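You operate a simulated robot arm through the tools that you are given. There is no shell and no other tool. Be economical: measure what you need, move in short steps, check, and stop when the job is done.

Carry out the task below with a simulated robot arm. There is one attempt and no reset: what you move stays moved.

JOB
Stand both pots from the yoghurt maker in the brown carton and cover the maker again.
Fine: switch off first; a cell for each pot.

Only the result counts: the job must be done as asked and must still hold three seconds after the hand-in. Knocking over, shifting, dropping, spilling or breaking anything else fails it. Lids that push on must go on centred and level and be pressed home; caps that screw on are set level and turned clockwise until they are tight.

ROBOT AND FRAMES
A 7-joint arm with a two-finger parallel gripper, fixed in place. Base frame: the origin is at the foot of the arm, x ahead of it, y to its left, z up; the work surface is at about z = 920. Units: mm, rad, N and s.
With the tool pointing down near the work surface it reaches from about 280 to 680 mm from the base axis. Its first joint turns from -1.152 to 1.152 rad. Payload 1.57 kg.
Tool frame: the origin (TCP) lies between the finger pads and is the grasp point; the fingertips stand 30 mm ahead of it; z points along the fingers, y is the line along which they close. Largest opening 110 mm; finger width 24, thickness 12; the body of the gripper, 48 by 112 mm, starts 78 mm behind the TCP.
Orientation is that of the tool frame in the base frame, as a unit quaternion [x, y, z, w]. With the fingers straight down and closing along the base's y, the tool's x points along the base's -x, its y along +y and its z along -z.

CONTROLS
- The arm moves only by the tool step_arm. Its argument "steps" is a list of rows, each an object of numbers (a shift or turn left out is 0, a gripper value left out holds the last): "tx", "ty", "tz": the shift along the tool's x, y, z in mm; "rx", "ry", "rz": the turn, a rotation vector about the tool's x, y, z in rad; "hand": the closure in counts, from 0 (fully open) to 255 (shut). In form: [{"tx": .., "ty": .., "tz": .., "rx": .., "ry": .., "rz": .., "hand": ..}, ...]. A call has 1 to 20 rows; each row is the pose to reach, as a shift and turn from the pose commanded when the call began, along the tool's axes at that moment. Each row takes 0.2 s and may step no farther than 50 mm and 0.15 rad from the row before; otherwise, or with a gripper value out of range, the whole call is refused. Where a pose cannot be reached the arm comes as near as it can. A force on the tool above 40 N (or 10 N above the force at the start of the call, whichever is more), or a blocked arm, ends the call early, and 0.2 s more pass. Each finger travels about 108 mm/s and halts on what it meets, pressing with about 32 N; the grip force reading is that of the motor and also rises with nothing between the fingers. The clock runs only during rows and for 0.2 s after the last one: add rows that repeat a pose to give the fingers time. The reply holds the time, the measured pose of the TCP, the force on the tool along the base axes, the opening and the grip force, in the units named above and with some noise.
- Cameras (640 x 400 px; columns grow to the right, rows downward): "scene" is fixed at [164.1, -387.3, 1393.3]; the picture's right is [0.77, -0.63, 0.00], its down [-0.31, -0.39, -0.87] and it looks along [0.55, 0.67, -0.50] (base axes); focal length 311 px, centre (320, 200). "wrist" rides on the gripper at [-36, 0, -80] in the tool frame; the picture's right is [0.00, -1.00, 0.00], its down [0.97, 0.00, -0.24] and it looks along [0.24, 0.00, 0.97] (tool axes); focal length 218 px, centre (320, 200).
- grab_frame(camera): a new picture of that camera. No time passes.
- pixel_to_xyz(camera, pixels): for up to 12 pixels [column, row] of the newest picture of that camera ("zoom" is the newest enlarged one), the place [x, y, z] in the base frame of the surface seen there, good to about 2 mm, but the place of the scene camera against the robot may be out by one fixed shift of up to 25 mm in any direction. No time passes.
- close_up(camera, box): a new picture of the part [left, top, right, bottom] of that camera's present view, enlarged. No time passes.
- finish_job(): hands the job in; it is judged then, once.

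Keep the steps short. Do not move on a guess: measure, check each grasp and each placing, and mend mistakes. In all there are 80 turns and 54 pictures (those below and enlarged ones count). Leave the gripper open and the arm clear of the work at the hand-in unless told otherwise, and finish with a single line.

The tools are called after ">>>" by a JSON object that holds its "api" and its "payload". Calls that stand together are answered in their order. step_arm: Moves the arm, as the interface text tells. Its arguments: {"type":"object","properties":{"steps":{"type":"array"}},"required":["steps"]} The other tools are called the same way: grab_frame (camera) takes a picture; pixel_to_xyz (camera, pixels) gives the place of the surface under pixels of a picture; close_up (camera, box) takes an enlarged picture of a part of a camera's view; finish_job () hands the job in.

At the start:

```text
clock: 0.0
tcp_pos: [462.0, -123.7, 1233.3]
tool_rot: [0.0, 1.0, 0.0, -0.001]
contact_force: [0.3, 0.6, 0.0]
width: 110.2
grip_force: 0.1
```

scene: 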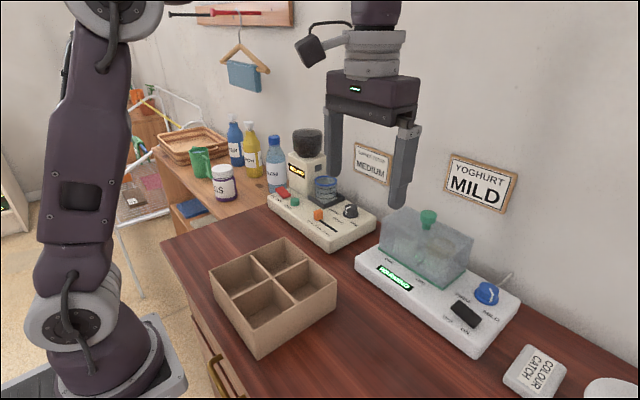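
wrist: 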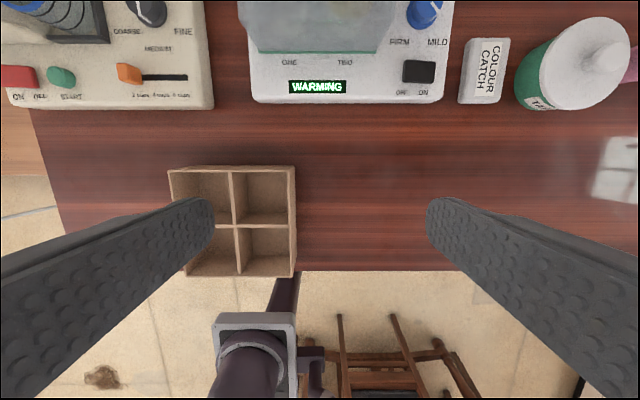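

I see the yoghurt maker (white base, clear cover with green knob, display "WARMING"), a coffee grinder and a four-cell carton. I'll enlarge the maker in both views.

>>> {"api": "close_up", "payload": {"camera": "scene", "box": [340, 190, 580, 390]}}

>>> {"api": "close_up", "payload": {"camera": "wrist", "box": [230, 0, 470, 120]}}

```text
2.00 times, centred on (460, 290) of scene
```

zoom: 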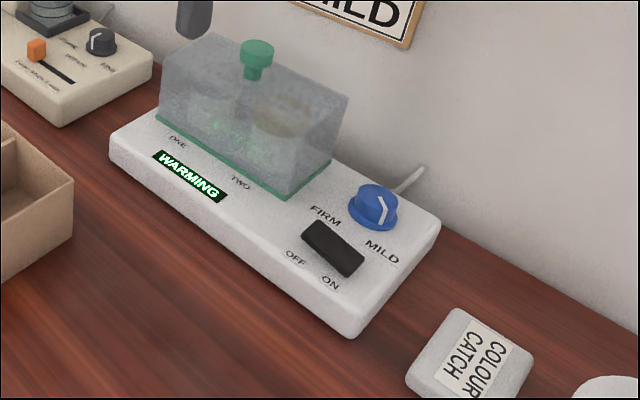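

```text
2.67 times, centred on (350, 60) of wrist
```

zoom: 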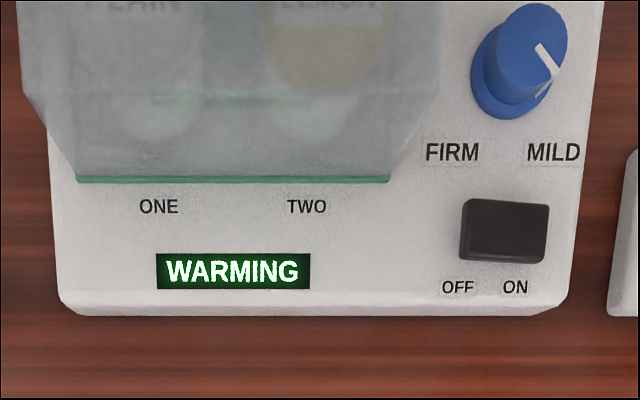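

I'll measure the switch, the cover and the carton from these views.

>>> {"api": "pixel_to_xyz", "payload": {"camera": "zoom", "pixels": [[472, 228], [488, 228], [505, 228], [522, 228], [540, 228], [505, 205], [505, 255], [450, 230], [560, 230], [80, 181], [388, 181], [230, 270]]}}

>>> {"api": "pixel_to_xyz", "payload": {"camera": "scene", "pixels": [[428, 211], [428, 217], [466, 315], [286, 238], [335, 290], [258, 358], [210, 272], [272, 279], [398, 208], [473, 238], [441, 286], [380, 250]]}}

>>> {"api": "pixel_to_xyz", "payload": {"camera": "wrist", "pixels": [[170, 170], [294, 167], [232, 168], [234, 225], [240, 275], [295, 275], [295, 222], [265, 190], [265, 250], [210, 190], [262, 205]]}}

```text
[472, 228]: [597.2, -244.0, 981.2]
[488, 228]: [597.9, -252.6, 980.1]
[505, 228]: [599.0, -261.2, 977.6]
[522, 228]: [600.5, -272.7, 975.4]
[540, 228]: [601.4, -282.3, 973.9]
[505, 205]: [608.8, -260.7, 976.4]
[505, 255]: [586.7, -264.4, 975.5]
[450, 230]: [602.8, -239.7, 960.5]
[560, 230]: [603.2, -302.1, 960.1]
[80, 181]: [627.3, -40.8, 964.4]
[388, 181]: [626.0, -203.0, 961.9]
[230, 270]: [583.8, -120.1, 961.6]
```

```text
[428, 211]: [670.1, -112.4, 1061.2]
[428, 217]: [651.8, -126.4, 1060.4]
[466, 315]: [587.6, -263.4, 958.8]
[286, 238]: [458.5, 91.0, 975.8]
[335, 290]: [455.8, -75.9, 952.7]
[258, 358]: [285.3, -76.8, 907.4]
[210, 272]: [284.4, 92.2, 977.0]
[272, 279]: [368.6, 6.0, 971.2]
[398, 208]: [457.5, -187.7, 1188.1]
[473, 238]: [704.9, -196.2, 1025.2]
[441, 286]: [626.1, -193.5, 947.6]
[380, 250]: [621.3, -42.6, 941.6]
```

```text
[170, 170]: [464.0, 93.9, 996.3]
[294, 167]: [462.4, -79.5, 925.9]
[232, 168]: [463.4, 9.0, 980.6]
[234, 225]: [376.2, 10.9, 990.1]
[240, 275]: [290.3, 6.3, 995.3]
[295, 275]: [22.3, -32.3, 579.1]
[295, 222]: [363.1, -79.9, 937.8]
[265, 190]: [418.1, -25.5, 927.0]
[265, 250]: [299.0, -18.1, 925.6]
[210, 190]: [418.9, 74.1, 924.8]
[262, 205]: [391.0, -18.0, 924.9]
```

Rocker: the OFF end (y≈-244, z 981) stands up and the ON end (z 974) is down, so it is on. I close the fingers and move above the OFF end, x≈598, y≈-247.

>>> {"api": "step_arm", "payload": {"steps": [{"tx": -30, "ty": -27, "tz": 15, "hand": 255}, {"tx": -60, "ty": -54, "tz": 35, "hand": 255}, {"tx": -90, "ty": -81, "tz": 60, "hand": 255}, {"tx": -115, "ty": -105, "tz": 90, "hand": 255}, {"tx": -136, "ty": -123, "tz": 125, "hand": 255}, {"tx": -136, "ty": -123, "tz": 165, "hand": 255}, {"tx": -136, "ty": -123, "tz": 165, "hand": 255}]}}

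>>> {"api": "grab_frame", "payload": {"camera": "wrist"}}

```text
clock: 1.6
tcp_pos: [596.5, -246.2, 1068.1]
tool_rot: [0.0, 1.0, 0.0, 0.0]
contact_force: [0.1, -0.6, 0.1]
width: 0.1
grip_force: 21.3
out of reach, approached as far as the arm can: row 5
```

```text
49 pictures are left
```

wrist: 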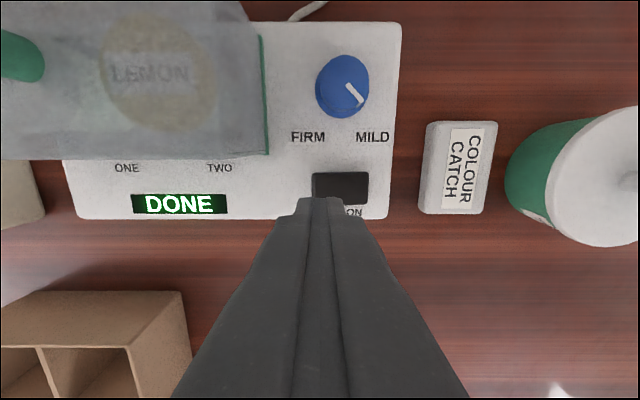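

Display now shows DONE. The tip is above the OFF end. I descend and press gently in small steps.

>>> {"api": "step_arm", "payload": {"steps": [{"tz": 30}, {"tz": 52}, {"tz": 56}, {"tz": 59}, {"tz": 62}, {"tz": 64}, {"tz": 66}]}}

>>> {"api": "grab_frame", "payload": {"camera": "scene"}}

```text
clock: 3.2
tcp_pos: [598.4, -245.3, 1005.2]
tool_rot: [-0.002, 1.0, 0.0, 0.002]
contact_force: [-7.8, 6.0, 12.1]
width: 0.0
grip_force: 21.3
stopped in row 7: the force on the tool passed its limit (the readings are from after the stop); the commanded pose is now the measured one
```

```text
48 pictures are left
```

scene: 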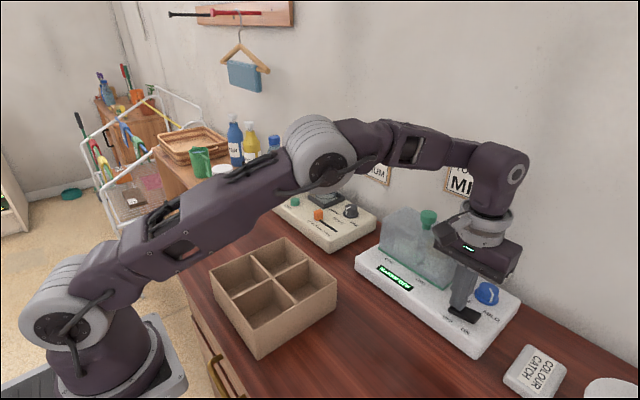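

The press ended with a force stop at tip z≈975. I lift and look at the switch.

>>> {"api": "step_arm", "payload": {"steps": [{"tz": -30}, {"tz": -65}, {"tx": 40, "tz": -90}, {"tx": 40, "tz": -90}]}}

>>> {"api": "close_up", "payload": {"camera": "scene", "box": [350, 200, 530, 350]}}

>>> {"api": "grab_frame", "payload": {"camera": "wrist"}}

```text
clock: 4.2
tcp_pos: [554.3, -245.1, 1095.1]
tool_rot: [0.0, 1.0, 0.001, 0.002]
contact_force: [-0.7, -1.2, 0.1]
width: 0.0
grip_force: 21.0
```

```text
2.67 times, centred on (440, 275) of scene
```

zoom: 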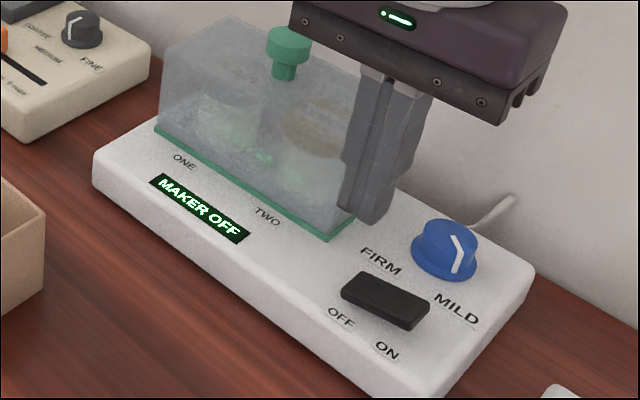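

```text
46 pictures are left
```

wrist: 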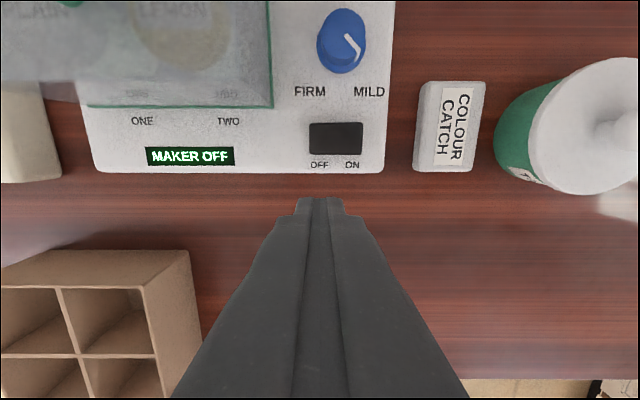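

MAKER OFF is displayed. Now I open the hand and go above the cover to measure the knob.

>>> {"api": "step_arm", "payload": {"steps": [{"tx": 5, "ty": 15, "tz": -40, "hand": 0}, {"tx": 5, "ty": 60, "tz": -60, "hand": 0}, {"tx": -20, "ty": 95, "tz": -65, "hand": 0}, {"tx": -46, "ty": 123, "tz": -65, "hand": 0}, {"tx": -46, "ty": 123, "tz": -65, "hand": 0}]}}

>>> {"api": "grab_frame", "payload": {"camera": "wrist"}}

```text
clock: 5.4
tcp_pos: [601.1, -120.7, 1160.0]
tool_rot: [-0.001, 1.0, 0.0, 0.002]
contact_force: [1.0, 1.0, -0.5]
width: 109.8
grip_force: 0.1
```

```text
45 pictures are left
```

wrist: 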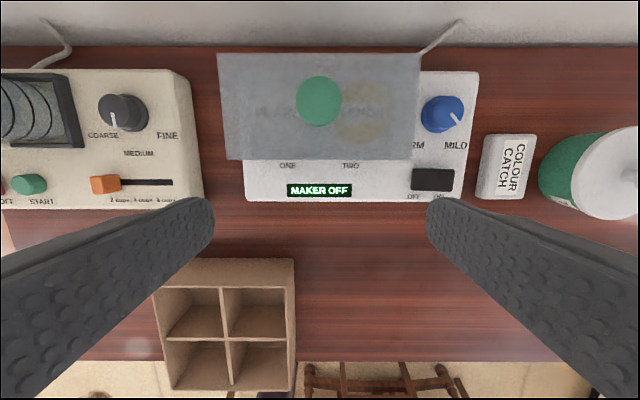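

>>> {"api": "pixel_to_xyz", "payload": {"camera": "wrist", "pixels": [[318, 79], [318, 90], [318, 100], [298, 98], [338, 98], [318, 112], [318, 122], [220, 60], [418, 60], [416, 155], [228, 155], [318, 140]]}}

>>> {"api": "close_up", "payload": {"camera": "wrist", "box": [200, 30, 440, 180]}}

```text
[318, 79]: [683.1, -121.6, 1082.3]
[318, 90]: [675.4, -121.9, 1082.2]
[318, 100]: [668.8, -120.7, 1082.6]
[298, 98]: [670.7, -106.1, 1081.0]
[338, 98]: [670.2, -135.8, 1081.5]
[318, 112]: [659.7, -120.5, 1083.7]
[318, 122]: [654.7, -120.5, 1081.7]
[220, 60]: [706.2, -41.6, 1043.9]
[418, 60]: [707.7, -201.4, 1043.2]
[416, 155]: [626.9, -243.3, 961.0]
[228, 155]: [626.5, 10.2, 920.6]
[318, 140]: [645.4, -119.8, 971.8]
```

```text
2.67 times, centred on (320, 105) of wrist
```

zoom: 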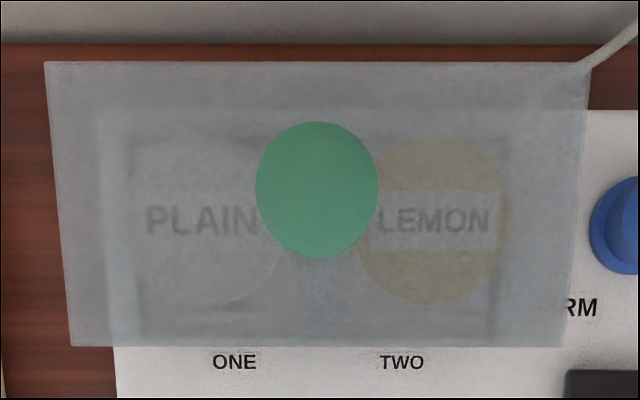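

Knob: centre (669, -121), top z 1082, about 32 mm wide; cover top z 1044, spanning x 627–707, y -202 to -41. The place is at the edge of reach, so I tilt the fingers forward about 0.3 rad (closing axis stays along y) and move above the knob.

>>> {"api": "step_arm", "payload": {"steps": [{"ry": -0.1, "tx": -10, "ty": 0}, {"ry": -0.2, "tx": -30}, {"ry": -0.3, "tx": -50, "tz": 10}, {"ry": -0.35, "tx": -68, "tz": 30}, {"ry": -0.35, "tx": -68, "tz": 30}]}}

>>> {"api": "grab_frame", "payload": {"camera": "wrist"}}

```text
clock: 6.6
tcp_pos: [670.3, -120.2, 1129.5]
tool_rot: [0.0, 0.984, 0.001, 0.176]
contact_force: [0.2, -0.3, -0.1]
width: 109.9
grip_force: 0.0
```

```text
43 pictures are left
```

wrist: 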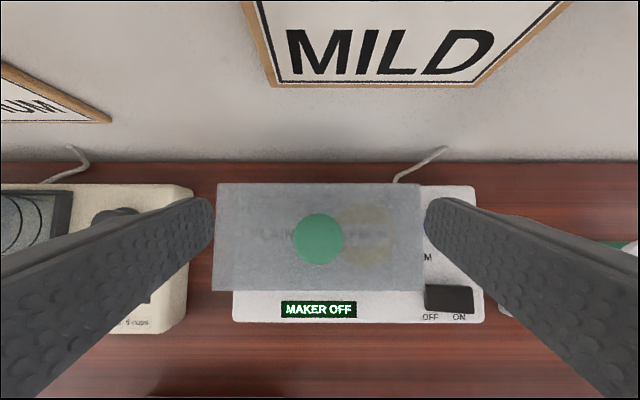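

Reachable. Knob lies centred between the fingers. I lower 49 mm straight down (TCP z≈1080, tips stay above the cover top) and close.

>>> {"api": "step_arm", "payload": {"steps": [{"tx": 8.7, "tz": 23.4, "ty": -0.6}, {"tx": 17, "tz": 46, "ty": -0.6}, {"tx": 17, "tz": 46, "ty": -0.6}, {"tx": 17, "tz": 46, "ty": -0.6, "hand": 255}, {"tx": 17, "tz": 46, "ty": -0.6, "hand": 255}, {"tx": 17, "tz": 46, "ty": -0.6, "hand": 255}, {"tx": 17, "tz": 46, "ty": -0.6, "hand": 255}]}}

>>> {"api": "close_up", "payload": {"camera": "scene", "box": [350, 160, 530, 310]}}

```text
clock: 8.2
tcp_pos: [670.5, -120.4, 1081.9]
tool_rot: [-0.001, 0.984, 0.001, 0.177]
contact_force: [-0.1, -0.7, -0.8]
width: 31.2
grip_force: 31.9
```

```text
2.67 times, centred on (440, 235) of scene
```

zoom: 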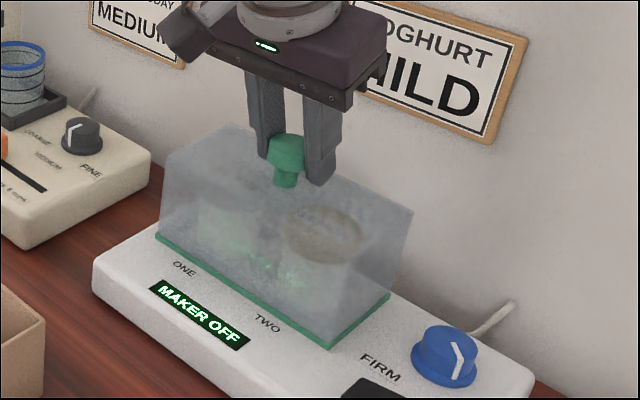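

Knob held (width 31.2). I lift straight up 40 mm first and check.

>>> {"api": "step_arm", "payload": {"steps": [{"tx": -1.7, "tz": -4.7}, {"tx": -5.2, "tz": -14}, {"tx": -10.4, "tz": -28}, {"tx": -13.9, "tz": -37.5}, {"tx": -13.9, "tz": -37.5}]}}

>>> {"api": "close_up", "payload": {"camera": "scene", "box": [350, 140, 530, 290]}}

```text
clock: 9.4
tcp_pos: [671.4, -122.7, 1121.4]
tool_rot: [-0.002, 0.984, 0.002, 0.176]
contact_force: [0.1, 0.0, -0.8]
width: 31.2
grip_force: 32.0
```

```text
2.67 times, centred on (440, 215) of scene
```

zoom: 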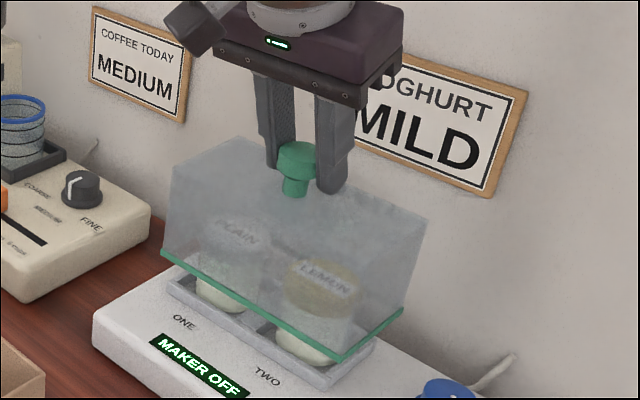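

Cover lifts level; the pots stay in their wells. Lift another 45 mm.

>>> {"api": "step_arm", "payload": {"steps": [{"tx": -5.2, "tz": -14}, {"tx": -10.4, "tz": -28}, {"tx": -15.6, "tz": -42}, {"tx": -15.6, "tz": -42}]}}

>>> {"api": "close_up", "payload": {"camera": "scene", "box": [350, 140, 530, 290]}}

```text
clock: 10.4
tcp_pos: [670.3, -122.7, 1166.1]
tool_rot: [-0.001, 0.984, 0.001, 0.176]
contact_force: [-0.1, -0.3, -2.1]
width: 31.1
grip_force: 31.4
```

```text
2.67 times, centred on (440, 215) of scene
```

zoom: 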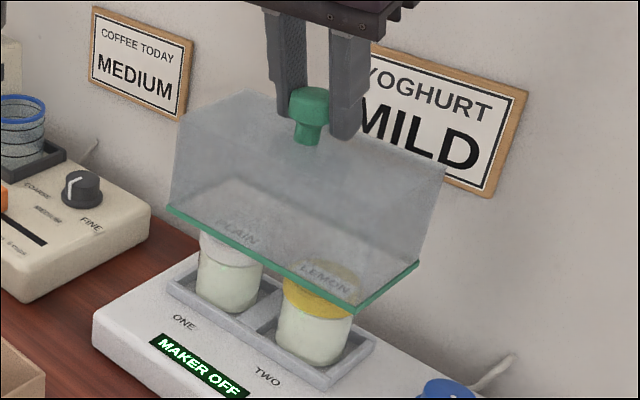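

Check that the cover's lower edge is above the pot tops before moving sideways.

>>> {"api": "pixel_to_xyz", "payload": {"camera": "zoom", "pixels": [[310, 300], [295, 290], [325, 276], [230, 232], [352, 308], [230, 300], [312, 358], [300, 275]]}}

```text
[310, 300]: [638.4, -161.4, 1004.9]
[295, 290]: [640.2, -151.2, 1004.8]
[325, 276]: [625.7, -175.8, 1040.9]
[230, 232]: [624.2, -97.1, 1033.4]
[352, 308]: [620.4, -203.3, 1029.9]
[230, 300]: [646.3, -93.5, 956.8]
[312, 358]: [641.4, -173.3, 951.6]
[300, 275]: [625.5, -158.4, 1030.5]
```

Pot lids top out near z 1028; cover edge ≈1046. I raise 10 mm more, then draw the cover back to x≈460 and across to y≈-225, above free tabletop.

>>> {"api": "step_arm", "payload": {"steps": [{"tx": -3.5, "tz": -9.4}, {"tx": 20, "tz": -18}, {"tx": 55, "tz": -31}, {"tx": 95, "tz": -46}, {"tx": 135, "tz": -61}, {"tx": 170, "tz": -74}, {"tx": 193.4, "tz": -82.4, "ty": -15}, {"tx": 193.4, "tz": -82.4, "ty": -45}, {"tx": 193.4, "tz": -82.4, "ty": -80}, {"tx": 193.4, "tz": -82.4, "ty": -102}, {"tx": 193.4, "tz": -82.4, "ty": -102}]}}

>>> {"api": "grab_frame", "payload": {"camera": "scene"}}

>>> {"api": "grab_frame", "payload": {"camera": "wrist"}}

```text
clock: 12.8
tcp_pos: [462.5, -226.3, 1177.5]
tool_rot: [-0.001, 0.984, 0.001, 0.176]
contact_force: [1.1, 0.1, -1.0]
width: 30.9
grip_force: 32.4
```

```text
39 pictures are left
```

scene: 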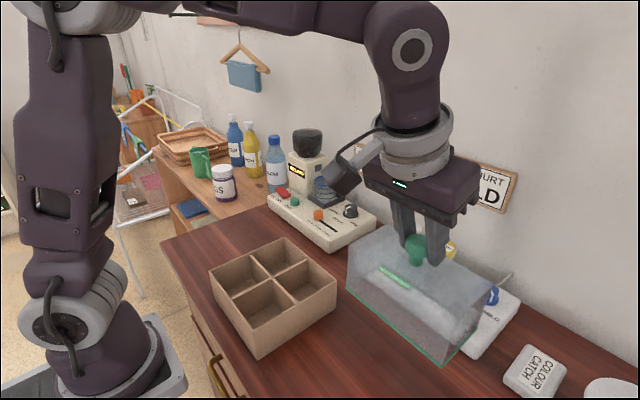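

```text
38 pictures are left
```

wrist: 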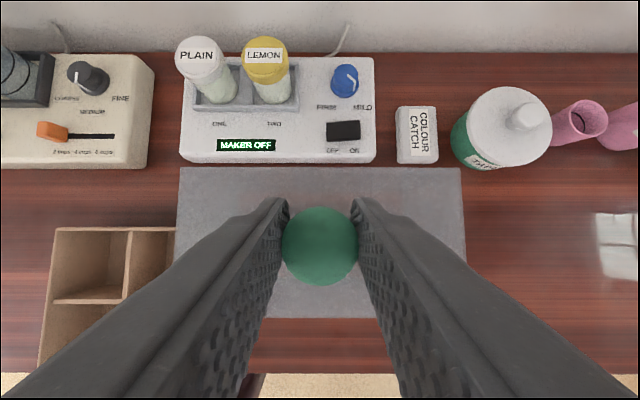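

The area beneath is bare tabletop. I measure the maker's front edge, the table and the pots.

>>> {"api": "pixel_to_xyz", "payload": {"camera": "wrist", "pixels": [[280, 158], [280, 165], [520, 240], [170, 330], [197, 44], [197, 57], [265, 47], [265, 60], [265, 75], [245, 63], [288, 63], [416, 160]]}}

>>> {"api": "close_up", "payload": {"camera": "wrist", "box": [160, 20, 320, 120]}}

```text
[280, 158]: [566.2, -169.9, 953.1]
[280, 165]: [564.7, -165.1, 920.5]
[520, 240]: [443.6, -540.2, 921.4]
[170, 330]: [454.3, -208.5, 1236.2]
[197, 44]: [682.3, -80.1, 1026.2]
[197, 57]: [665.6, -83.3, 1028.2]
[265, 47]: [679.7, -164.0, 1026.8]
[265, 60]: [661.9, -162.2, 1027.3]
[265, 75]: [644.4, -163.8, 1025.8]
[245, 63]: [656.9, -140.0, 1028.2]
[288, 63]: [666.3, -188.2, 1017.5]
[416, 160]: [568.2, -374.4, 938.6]
```

```text
4.00 times, centred on (240, 70) of wrist
```

zoom: 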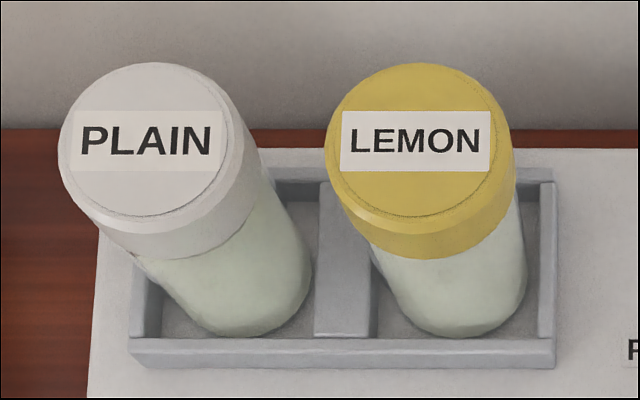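

Table z 920.5, so touchdown is expected at TCP z≈1041. I lower the cover there with a slow final approach.

>>> {"api": "step_arm", "payload": {"steps": [{"tx": 13.9, "tz": 37.5}, {"tx": 27.8, "tz": 75}, {"tx": 39, "tz": 105.2}, {"tx": 43.4, "tz": 117.2}, {"tx": 45.5, "tz": 122.8}, {"tx": 46.6, "tz": 125.7}, {"tx": 47.3, "tz": 127.5}, {"tx": 47.3, "tz": 127.5}]}}

>>> {"api": "close_up", "payload": {"camera": "scene", "box": [300, 200, 540, 400]}}

```text
clock: 14.6
tcp_pos: [461.8, -225.3, 1040.9]
tool_rot: [-0.001, 0.984, 0.001, 0.178]
contact_force: [-6.3, 5.7, 28.5]
width: 31.0
grip_force: 31.9
```

```text
2.00 times, centred on (420, 300) of scene
```

zoom: 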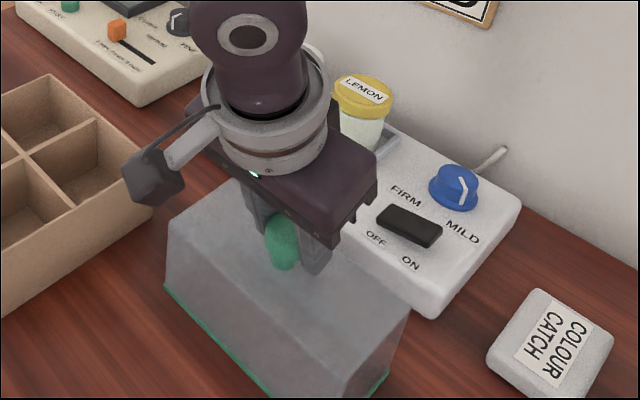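

Contact force 28 N: it stands on the table. I ease 1 mm, open, and lift off straight up.

>>> {"api": "step_arm", "payload": {"steps": [{"tx": -0.3, "tz": -0.9}, {"tx": -0.3, "tz": -0.9, "hand": 0}, {"tx": -0.3, "tz": -0.9, "hand": 0}, {"tx": -0.3, "tz": -0.9, "hand": 0}, {"tx": -10.4, "tz": -28}, {"tx": -24, "tz": -66}, {"tx": -40, "tz": -108}, {"tx": -40, "tz": -108}]}}

>>> {"api": "grab_frame", "payload": {"camera": "wrist"}}

```text
clock: 16.4
tcp_pos: [462.7, -223.8, 1156.1]
tool_rot: [-0.001, 0.984, 0.0, 0.176]
contact_force: [0.4, 0.1, -0.2]
width: 109.8
grip_force: 0.1
```

```text
35 pictures are left
```

wrist: 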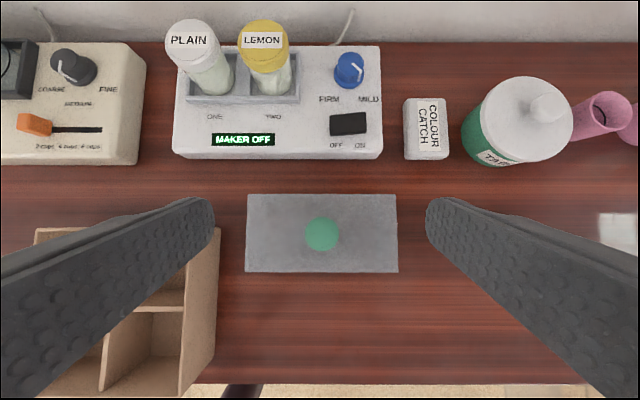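

Cover stands upright on the table. Next PLAIN: I move above it at about (655, -83, 1130), partly closing the fingers to ~70 mm so that they fit between the pots.

>>> {"api": "step_arm", "payload": {"steps": [{"tx": -28, "ty": 23, "tz": 15, "hand": 95}, {"tx": -57, "ty": 47, "tz": 30, "hand": 95}, {"tx": -86, "ty": 71, "tz": 45, "hand": 95}, {"tx": -115, "ty": 95, "tz": 61, "hand": 95}, {"tx": -144, "ty": 119, "tz": 76, "hand": 95}, {"tx": -171, "ty": 141, "tz": 91, "hand": 95}, {"tx": -171, "ty": 141, "tz": 91, "hand": 95}]}}

>>> {"api": "grab_frame", "payload": {"camera": "wrist"}}

```text
clock: 18.0
tcp_pos: [654.1, -80.7, 1129.3]
tool_rot: [-0.001, 0.984, 0.001, 0.176]
contact_force: [0.5, 1.3, 0.4]
width: 69.1
grip_force: 0.0
```

```text
34 pictures are left
```

wrist: 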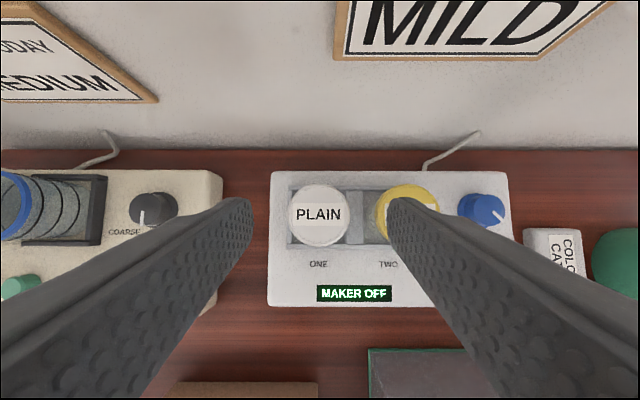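

>>> {"api": "pixel_to_xyz", "payload": {"camera": "wrist", "pixels": [[318, 189], [318, 236], [295, 213], [342, 213], [318, 213], [356, 210], [356, 195], [356, 242], [380, 208], [432, 198], [408, 187], [294, 240]]}}

>>> {"api": "close_up", "payload": {"camera": "scene", "box": [340, 180, 520, 330]}}

```text
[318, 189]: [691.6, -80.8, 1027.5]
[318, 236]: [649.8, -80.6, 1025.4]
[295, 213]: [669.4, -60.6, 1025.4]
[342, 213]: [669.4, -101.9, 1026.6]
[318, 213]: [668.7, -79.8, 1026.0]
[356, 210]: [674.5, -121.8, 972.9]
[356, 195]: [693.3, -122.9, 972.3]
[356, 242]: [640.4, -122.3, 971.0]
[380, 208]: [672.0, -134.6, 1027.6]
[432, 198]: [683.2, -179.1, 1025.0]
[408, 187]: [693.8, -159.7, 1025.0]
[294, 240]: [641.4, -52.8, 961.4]
```

```text
2.67 times, centred on (430, 255) of scene
```

zoom: 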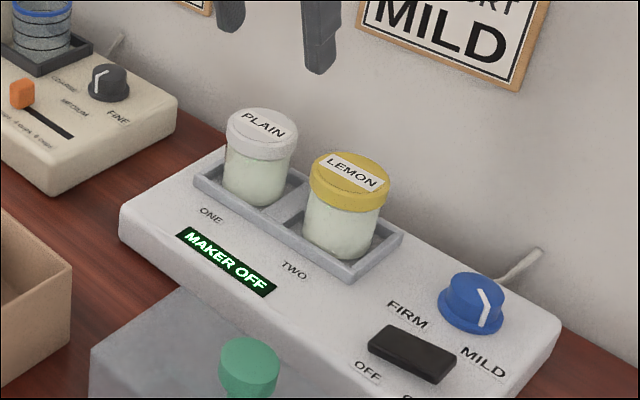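

PLAIN centre (670, -81), lid top 1026, radius ~24; tray rim 972. I shift +16 mm in x, then descend to TCP z≈1014 (tips ≈982) and close.

>>> {"api": "step_arm", "payload": {"steps": [{"tx": -15, "tz": 5.6}, {"tx": -2, "tz": 42}, {"tx": 12, "tz": 78}, {"tx": 20, "tz": 100}, {"tx": 25, "tz": 113.4}, {"tx": 25, "tz": 113.4}, {"tx": 25, "tz": 113.4, "hand": 255}, {"tx": 25, "tz": 113.4, "hand": 255}, {"tx": 25, "tz": 113.4, "hand": 255}]}}

>>> {"api": "close_up", "payload": {"camera": "scene", "box": [340, 180, 520, 330]}}

```text
clock: 19.2
tcp_pos: [672.3, -86.8, 1021.7]
tool_rot: [-0.001, 0.983, -0.002, 0.182]
contact_force: [-4.2, 2.0, 12.3]
width: 67.2
grip_force: 0.1
stopped in row 6: the force on the tool passed its limit (the readings are from after the stop); the commanded pose is now the measured one
```

```text
2.67 times, centred on (430, 255) of scene
```

zoom: 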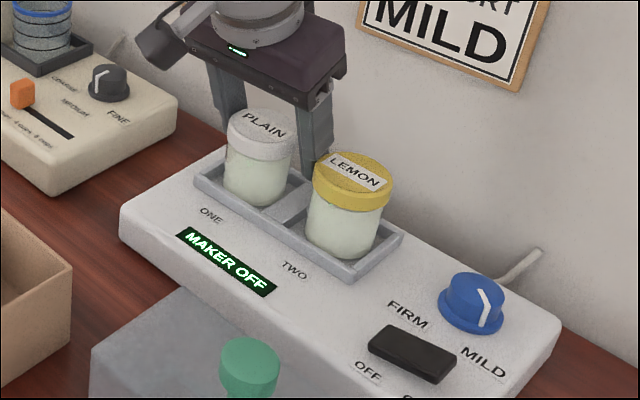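

The descent was stopped by a force at TCP z 1021.7 with y pushed to -87. I look before doing anything else.

>>> {"api": "grab_frame", "payload": {"camera": "wrist"}}

>>> {"api": "grab_frame", "payload": {"camera": "scene"}}

```text
31 pictures are left
```

wrist: 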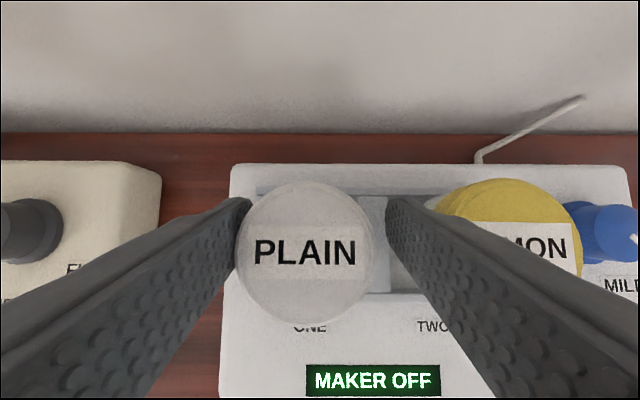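

```text
30 pictures are left
```

scene: 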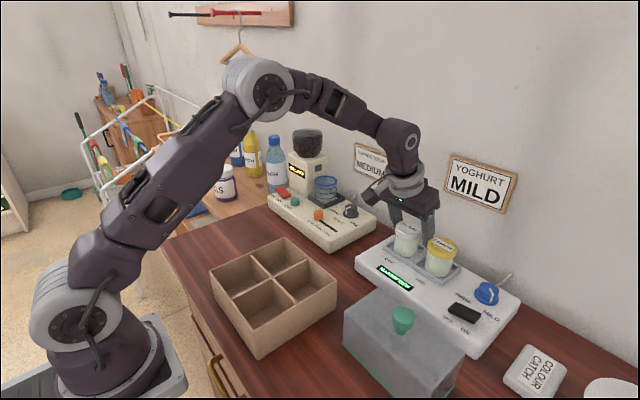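

>>> {"api": "pixel_to_xyz", "payload": {"camera": "wrist", "pixels": [[305, 186], [305, 300], [242, 250], [368, 250], [305, 250], [510, 184], [510, 240], [570, 240], [575, 230], [375, 210], [236, 205], [400, 200]]}}

>>> {"api": "close_up", "payload": {"camera": "wrist", "box": [200, 150, 440, 300]}}

```text
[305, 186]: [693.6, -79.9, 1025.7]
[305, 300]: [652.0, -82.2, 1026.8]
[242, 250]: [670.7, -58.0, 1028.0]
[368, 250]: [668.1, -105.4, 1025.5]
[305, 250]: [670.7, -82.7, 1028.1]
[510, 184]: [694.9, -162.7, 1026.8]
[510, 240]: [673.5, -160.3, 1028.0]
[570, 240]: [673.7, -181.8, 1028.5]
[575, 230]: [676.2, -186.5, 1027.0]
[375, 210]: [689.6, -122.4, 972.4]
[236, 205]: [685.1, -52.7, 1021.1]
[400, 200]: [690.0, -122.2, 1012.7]
```

```text
2.67 times, centred on (320, 225) of wrist
```

zoom: 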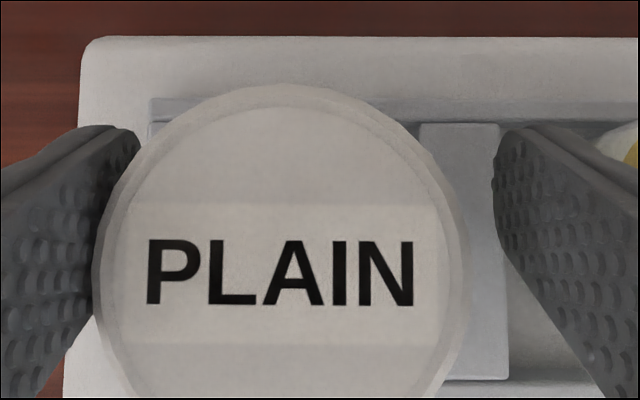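

Hand centre sits 6 mm too far to -y (fingers at y -53 and -122), the right finger pressing against LEMON's lid. PLAIN is at (671, -81.5). I raise a little straight up and shift +5.5 mm in y to see whether it tracks.

>>> {"api": "step_arm", "payload": {"steps": [{"tx": -1.7, "tz": -4.7, "ty": 2.5}, {"tx": -3.5, "tz": -9.4, "ty": 5.3}, {"tx": -3.5, "tz": -9.4, "ty": 5.3}]}}

```text
clock: 20.0
tcp_pos: [671.8, -79.8, 1032.3]
tool_rot: [-0.003, 0.983, -0.001, 0.182]
contact_force: [-1.2, 0.7, -0.4]
width: 68.9
grip_force: 0.1
```

It tracks again. I descend slowly in small steps to see where contact begins.

>>> {"api": "step_arm", "payload": {"steps": [{"tx": 1.4, "tz": 3.7, "ty": -0.7}, {"tx": 2.8, "tz": 7.5, "ty": -0.7}, {"tx": 2.8, "tz": 7.5, "ty": -0.7}]}}

>>> {"api": "close_up", "payload": {"camera": "scene", "box": [360, 170, 480, 290]}}

```text
clock: 20.8
tcp_pos: [673.0, -81.7, 1025.1]
tool_rot: [-0.001, 0.983, -0.002, 0.182]
contact_force: [0.1, -0.1, 0.1]
width: 68.9
grip_force: 0.2
```

```text
3.33 times, centred on (420, 230) of scene
```

zoom: 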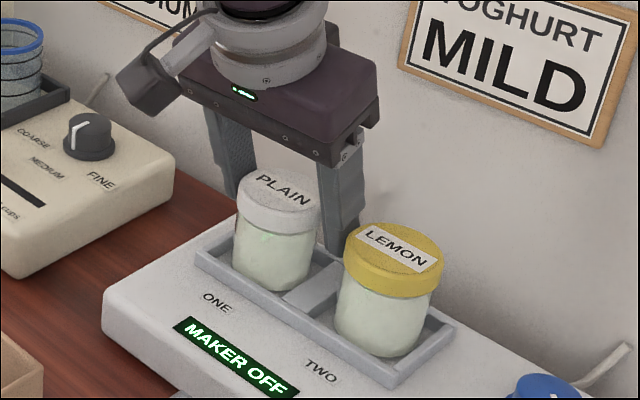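

No contact here at TCP z 1025, and the lid lies wholly between tips and TCP, so this height suffices. I close now.

>>> {"api": "step_arm", "payload": {"steps": [{"tx": 0.7, "tz": 2, "hand": 120}, {"tx": 0.7, "tz": 2, "hand": 255}, {"tx": 0.7, "tz": 2, "hand": 255}, {"tx": 0.7, "tz": 2, "hand": 255}]}}

>>> {"api": "grab_frame", "payload": {"camera": "wrist"}}

```text
clock: 21.8
tcp_pos: [672.6, -81.0, 1022.8]
tool_rot: [-0.001, 0.983, -0.001, 0.182]
contact_force: [-0.8, 0.9, 4.1]
width: 55.6
grip_force: 31.8
```

```text
27 pictures are left
```

wrist: 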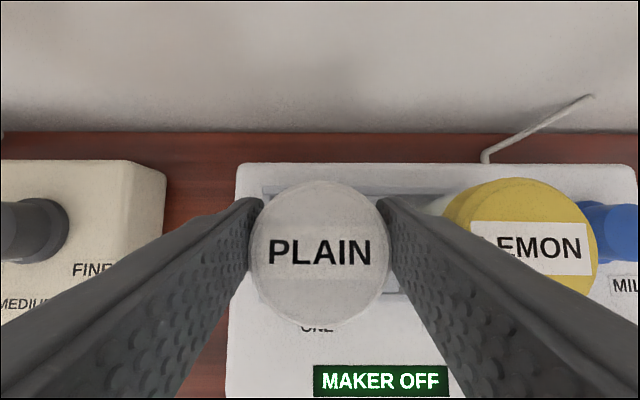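

PLAIN held at the lid rim (width 55.6). The cells are only ~80 mm wide, so with fingers along y and tilted there is no room; I will set the pot on the free strip at about (514, -60), re-grip vertically with a 45° yaw, then insert. First lift 70 mm and check.

>>> {"api": "step_arm", "payload": {"steps": [{"tx": -3.6, "tz": -9.3}, {"tx": -12, "tz": -31}, {"tx": -25, "tz": -65.4}, {"tx": -25, "tz": -65.4}]}}

>>> {"api": "close_up", "payload": {"camera": "scene", "box": [340, 140, 520, 290]}}

```text
clock: 22.8
tcp_pos: [672.4, -81.3, 1091.5]
tool_rot: [-0.002, 0.983, -0.001, 0.182]
contact_force: [0.3, -0.9, -2.2]
width: 55.2
grip_force: 32.1
```

```text
2.67 times, centred on (430, 215) of scene
```

zoom: 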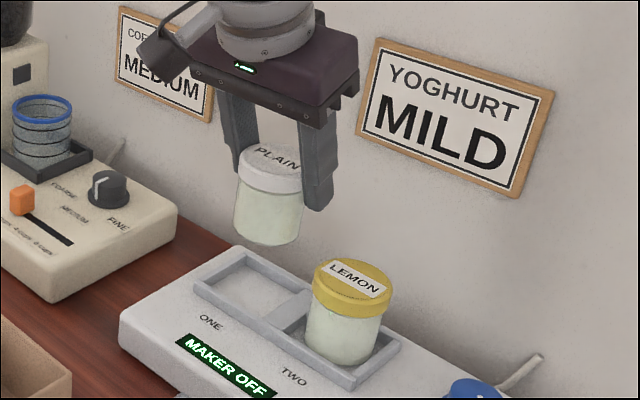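

Held, lid and pot together. I measure the pot's height and the well floor.

>>> {"api": "pixel_to_xyz", "payload": {"camera": "zoom", "pixels": [[262, 150], [285, 168], [240, 168], [300, 160], [268, 188], [264, 215], [262, 243], [240, 288], [255, 280], [300, 300]]}}

```text
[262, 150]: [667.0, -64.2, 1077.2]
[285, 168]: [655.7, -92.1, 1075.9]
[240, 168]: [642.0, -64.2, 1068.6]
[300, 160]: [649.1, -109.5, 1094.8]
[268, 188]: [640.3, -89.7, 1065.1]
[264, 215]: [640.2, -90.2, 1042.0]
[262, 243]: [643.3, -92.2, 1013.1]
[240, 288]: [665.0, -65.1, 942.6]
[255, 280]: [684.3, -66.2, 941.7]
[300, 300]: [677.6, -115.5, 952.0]
```

Pot height ≈65 mm; expected TCP on the table ≈982. I move back to (514, -60).

>>> {"api": "step_arm", "payload": {"steps": [{"tx": 37, "tz": -14.2, "ty": 4}, {"tx": 74, "tz": -28.4, "ty": 10}, {"tx": 111, "tz": -42.5, "ty": 16}, {"tx": 147.6, "tz": -56.6, "ty": 21}, {"tx": 147.6, "tz": -56.6, "ty": 21}]}}

>>> {"api": "grab_frame", "payload": {"camera": "scene"}}

```text
clock: 24.0
tcp_pos: [513.2, -62.0, 1090.4]
tool_rot: [-0.001, 0.983, -0.003, 0.182]
contact_force: [0.6, -0.1, -1.7]
width: 55.4
grip_force: 32.2
```

```text
25 pictures are left
```

scene: 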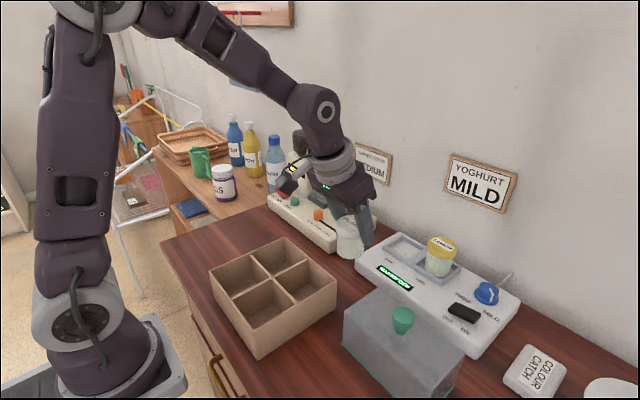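

Lower to the table, slowing at the end.

>>> {"api": "step_arm", "payload": {"steps": [{"tx": 17, "tz": 44.4}, {"tx": 32.2, "tz": 84}, {"tx": 36.2, "tz": 94.3}, {"tx": 37.4, "tz": 97.6}, {"tx": 38.1, "tz": 99.5}, {"tx": 38.7, "tz": 100.9}, {"tx": 39.2, "tz": 102.3}]}}

>>> {"api": "close_up", "payload": {"camera": "scene", "box": [280, 180, 440, 300]}}

```text
clock: 25.6
tcp_pos: [515.5, -60.0, 983.0]
tool_rot: [-0.001, 0.983, -0.001, 0.183]
contact_force: [-5.1, 1.9, 15.4]
width: 55.4
grip_force: 31.6
```

```text
3.33 times, centred on (360, 240) of scene
```

zoom: 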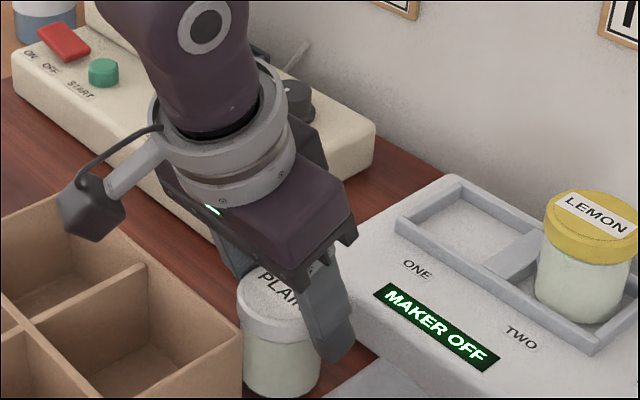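

Standing on the table (15 N). I release, lift 90 mm, and turn the hand vertical.

>>> {"api": "step_arm", "payload": {"steps": [{"tx": -0.3, "tz": -0.7}, {"tx": -0.3, "tz": -0.7, "hand": 50}, {"tx": -0.3, "tz": -0.7, "hand": 50}, {"tx": -12, "tz": -31, "hand": 50}, {"tx": -26, "tz": -68}, {"tx": -36, "tz": -94}, {"tx": -36, "tz": -94, "ry": 0.13}, {"tx": -36, "tz": -94, "ry": 0.26}, {"tx": -36, "tz": -94, "ry": 0.367}, {"tx": -36, "tz": -94, "ry": 0.367}]}}

>>> {"api": "grab_frame", "payload": {"camera": "wrist"}}

```text
clock: 27.8
tcp_pos: [515.4, -60.8, 1083.5]
tool_rot: [-0.001, 1.0, -0.001, 0.0]
contact_force: [-0.5, 0.2, 0.6]
width: 88.2
grip_force: 0.0
```

```text
23 pictures are left
```

wrist: 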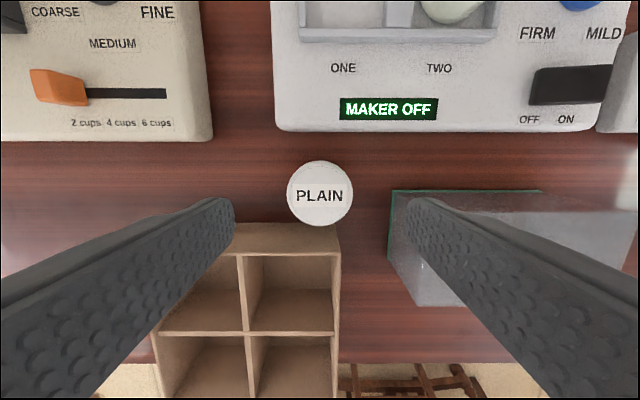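

Pot stands upright. I measure its centre and the cell walls of the carton.

>>> {"api": "pixel_to_xyz", "payload": {"camera": "wrist", "pixels": [[320, 163], [320, 218], [290, 192], [349, 192], [320, 193], [243, 256], [340, 256], [336, 256], [248, 329], [334, 333], [244, 334], [270, 300]]}}

>>> {"api": "close_up", "payload": {"camera": "wrist", "box": [140, 200, 380, 400]}}

```text
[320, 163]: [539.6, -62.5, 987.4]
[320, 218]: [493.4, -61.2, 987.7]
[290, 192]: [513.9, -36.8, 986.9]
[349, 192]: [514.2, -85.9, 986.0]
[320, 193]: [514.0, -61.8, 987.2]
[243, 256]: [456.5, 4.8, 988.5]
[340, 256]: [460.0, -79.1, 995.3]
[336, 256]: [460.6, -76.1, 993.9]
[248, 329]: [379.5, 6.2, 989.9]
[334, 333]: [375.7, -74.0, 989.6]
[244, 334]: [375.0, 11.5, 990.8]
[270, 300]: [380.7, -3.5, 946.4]
```

```text
2.00 times, centred on (260, 300) of wrist
```

zoom: 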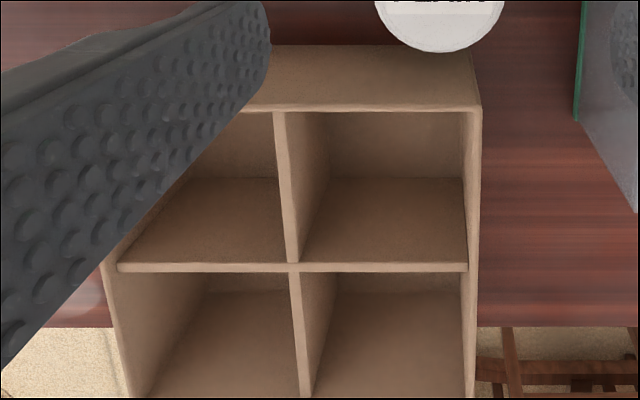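

Pot centre (514.5, -61.5), cells ≈82 mm; back cells centred at about (418, -35.5) and (418, 50). I yaw the hand 45°, narrow it to ~72 mm and centre over the pot.

>>> {"api": "step_arm", "payload": {"steps": [{"tx": 0.9, "ty": -0.7, "rz": 0.135, "hand": 88}, {"tx": 0.9, "ty": -0.7, "rz": 0.27}, {"tx": 0.9, "ty": -0.7, "rz": 0.405}, {"tx": 0.9, "ty": -0.7, "rz": 0.54}, {"tx": 0.9, "ty": -0.7, "rz": 0.67}, {"tx": 0.9, "ty": -0.7, "rz": 0.785}, {"tx": 0.9, "ty": -0.7, "rz": 0.785, "tz": 30}, {"tx": 0.9, "ty": -0.7, "rz": 0.785, "tz": 45}, {"tx": 0.9, "ty": -0.7, "rz": 0.785, "tz": 45}]}}

>>> {"api": "grab_frame", "payload": {"camera": "wrist"}}

```text
clock: 29.8
tcp_pos: [513.2, -61.2, 1036.0]
tool_rot: [0.382, 0.924, -0.003, 0.001]
contact_force: [-0.1, -1.0, 0.4]
width: 72.2
grip_force: 0.0
```

```text
21 pictures are left
```

wrist: 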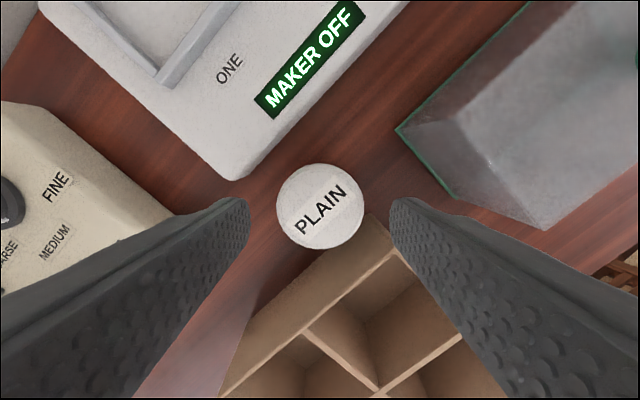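

Well centred, fingers clear of carton and maker. Descend 50 mm to TCP 986 and close.

>>> {"api": "step_arm", "payload": {"steps": [{"tz": 25}, {"tz": 45}, {"tz": 50}, {"tz": 50}, {"tz": 50, "hand": 255}, {"tz": 50, "hand": 255}, {"tz": 50, "hand": 255}]}}

```text
clock: 31.4
tcp_pos: [513.1, -64.0, 988.2]
tool_rot: [0.381, 0.925, -0.002, -0.001]
contact_force: [0.8, 0.5, 0.2]
width: 55.2
grip_force: 32.0
```

Gripped (55.2). Lift 95 mm and carry over the left-back cell (418, 50).

>>> {"api": "step_arm", "payload": {"steps": [{"tz": -10}, {"tz": -50}, {"tz": -95}, {"tz": -95, "tx": 37, "ty": 3}, {"tz": -95, "tx": 74, "ty": 6}, {"tz": -95, "tx": 111, "ty": 9}, {"tz": -95, "tx": 146.7, "ty": 11}, {"tz": -95, "tx": 146.7, "ty": 11}]}}

>>> {"api": "grab_frame", "payload": {"camera": "wrist"}}

>>> {"api": "grab_frame", "payload": {"camera": "scene"}}

```text
clock: 33.2
tcp_pos: [417.5, 48.7, 1084.9]
tool_rot: [0.381, 0.925, -0.001, 0.0]
contact_force: [0.1, -0.7, -0.8]
width: 54.9
grip_force: 31.9
```

```text
20 pictures are left
```

wrist: 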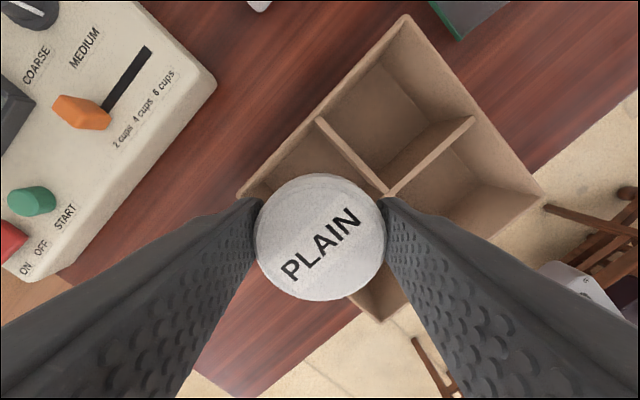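

```text
19 pictures are left
```

scene: 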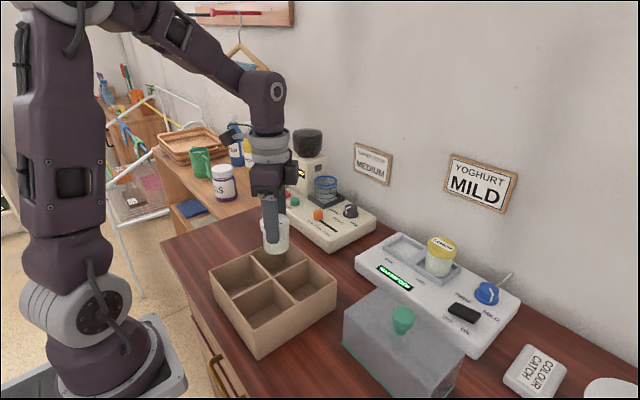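

Measure lid centre and the cell's corners visible here.

>>> {"api": "pixel_to_xyz", "payload": {"camera": "wrist", "pixels": [[320, 235], [320, 178], [320, 293], [241, 193], [246, 196], [318, 119], [388, 192], [350, 155], [282, 157], [404, 18], [541, 191], [381, 318]]}}

```text
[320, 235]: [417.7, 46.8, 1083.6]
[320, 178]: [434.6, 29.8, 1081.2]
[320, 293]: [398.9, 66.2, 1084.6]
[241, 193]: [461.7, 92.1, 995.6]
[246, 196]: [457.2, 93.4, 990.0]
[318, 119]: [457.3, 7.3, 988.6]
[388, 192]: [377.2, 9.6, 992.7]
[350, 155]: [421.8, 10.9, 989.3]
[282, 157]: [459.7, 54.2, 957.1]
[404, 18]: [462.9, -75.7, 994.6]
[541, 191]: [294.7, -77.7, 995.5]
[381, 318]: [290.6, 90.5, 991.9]
```

Lid centre (417.2, 47.8), cell centre ≈ (419, 50.5). I correct by (+1.5, +2.5) and lower gently into the cell (floor ≈925).

>>> {"api": "step_arm", "payload": {"steps": [{"tx": 0.7, "ty": 2.8}, {"tx": 0.7, "ty": 2.8, "tz": 20}, {"tx": 0.7, "ty": 2.8, "tz": 45}, {"tx": 0.7, "ty": 2.8, "tz": 70}, {"tx": 0.7, "ty": 2.8, "tz": 83}, {"tx": 0.7, "ty": 2.8, "tz": 87}, {"tx": 0.7, "ty": 2.8, "tz": 89}, {"tx": 0.7, "ty": 2.8, "tz": 91}]}}

>>> {"api": "grab_frame", "payload": {"camera": "wrist"}}

```text
clock: 35.0
tcp_pos: [419.8, 52.5, 992.3]
tool_rot: [0.381, 0.925, -0.001, 0.002]
contact_force: [-3.5, 0.6, 20.6]
width: 54.8
grip_force: 31.8
```

```text
18 pictures are left
```

wrist: 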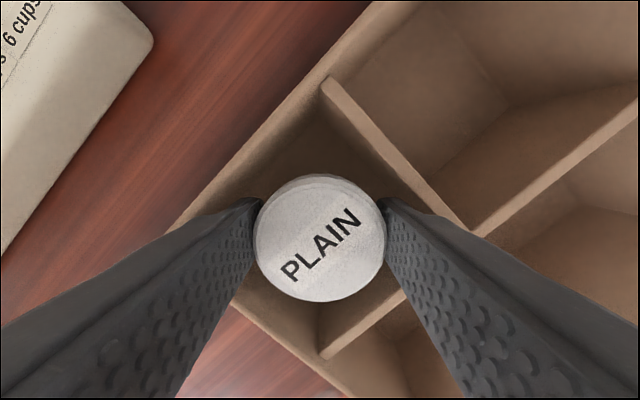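

It stands on the cell floor (21 N). I ease 1 mm, open just to ~61 mm, and withdraw straight up.

>>> {"api": "step_arm", "payload": {"steps": [{"tz": -1}, {"tz": -1, "hand": 114}, {"tz": -1, "hand": 114}, {"tz": -1, "hand": 114}, {"tz": -10, "hand": 114}, {"tz": -40, "hand": 114}, {"tz": -85, "hand": 114}, {"tz": -120, "hand": 0}, {"tz": -120, "hand": 0}]}}

>>> {"api": "grab_frame", "payload": {"camera": "wrist"}}

```text
clock: 37.0
tcp_pos: [416.9, 51.8, 1113.7]
tool_rot: [0.381, 0.925, -0.002, 0.0]
contact_force: [0.1, 0.2, -0.4]
width: 109.9
grip_force: 0.1
```

```text
17 pictures are left
```

wrist: 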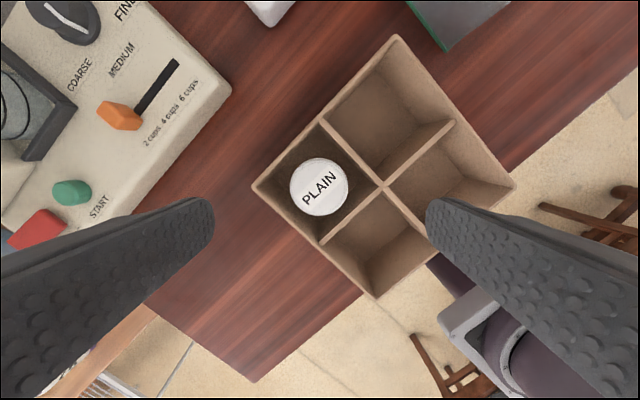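

PLAIN stands in its cell. Now LEMON: I yaw back and travel to about (540, -110, 1140).

>>> {"api": "step_arm", "payload": {"steps": [{"tx": -30, "ty": -4, "tz": -10, "rz": -0.131, "hand": 88}, {"tx": -65, "ty": -8, "tz": -20, "rz": -0.262}, {"tx": -100, "ty": -13, "tz": -25, "rz": -0.393}, {"tx": -135, "ty": -18, "tz": -25, "rz": -0.524}, {"tx": -170, "ty": -23, "tz": -25, "rz": -0.655}, {"tx": -201.5, "ty": -27.6, "tz": -25, "rz": -0.785}, {"tx": -201.5, "ty": -27.6, "tz": -25, "rz": -0.785}]}}

```text
clock: 38.6
tcp_pos: [540.1, -107.2, 1136.6]
tool_rot: [-0.002, 1.0, -0.002, 0.0]
contact_force: [0.2, 0.1, 0.2]
width: 72.1
grip_force: 0.0
```

Now tilt 0.4 rad and approach above LEMON at (655, -161).

>>> {"api": "step_arm", "payload": {"steps": [{"tx": -15, "ty": -12, "ry": -0.1}, {"tx": -50, "ty": -27, "ry": -0.2}, {"tx": -85, "ty": -42, "ry": -0.3}, {"tx": -115, "ty": -54, "tz": 10, "ry": -0.4}, {"tx": -115, "ty": -54, "tz": 15, "ry": -0.4}]}}

>>> {"api": "grab_frame", "payload": {"camera": "wrist"}}

```text
clock: 39.8
tcp_pos: [656.3, -161.9, 1123.6]
tool_rot: [-0.002, 0.98, -0.002, 0.198]
contact_force: [-0.6, -0.1, 0.2]
width: 72.0
grip_force: 0.1
```

```text
16 pictures are left
```

wrist: 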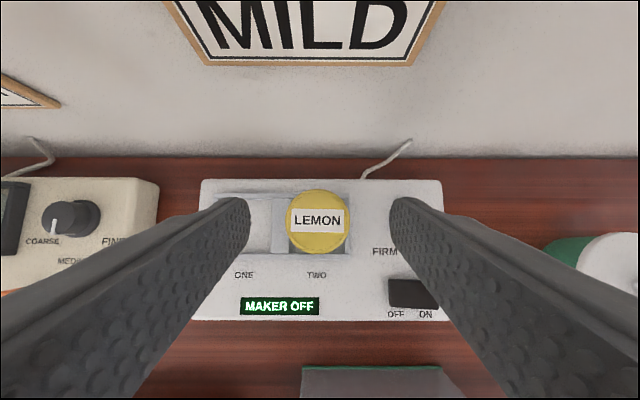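

>>> {"api": "pixel_to_xyz", "payload": {"camera": "wrist", "pixels": [[318, 193], [318, 220], [318, 244], [290, 220], [347, 220]]}}

```text
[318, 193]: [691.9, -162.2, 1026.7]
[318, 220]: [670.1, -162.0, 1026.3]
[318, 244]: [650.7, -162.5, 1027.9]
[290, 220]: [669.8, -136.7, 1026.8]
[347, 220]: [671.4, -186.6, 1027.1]
```

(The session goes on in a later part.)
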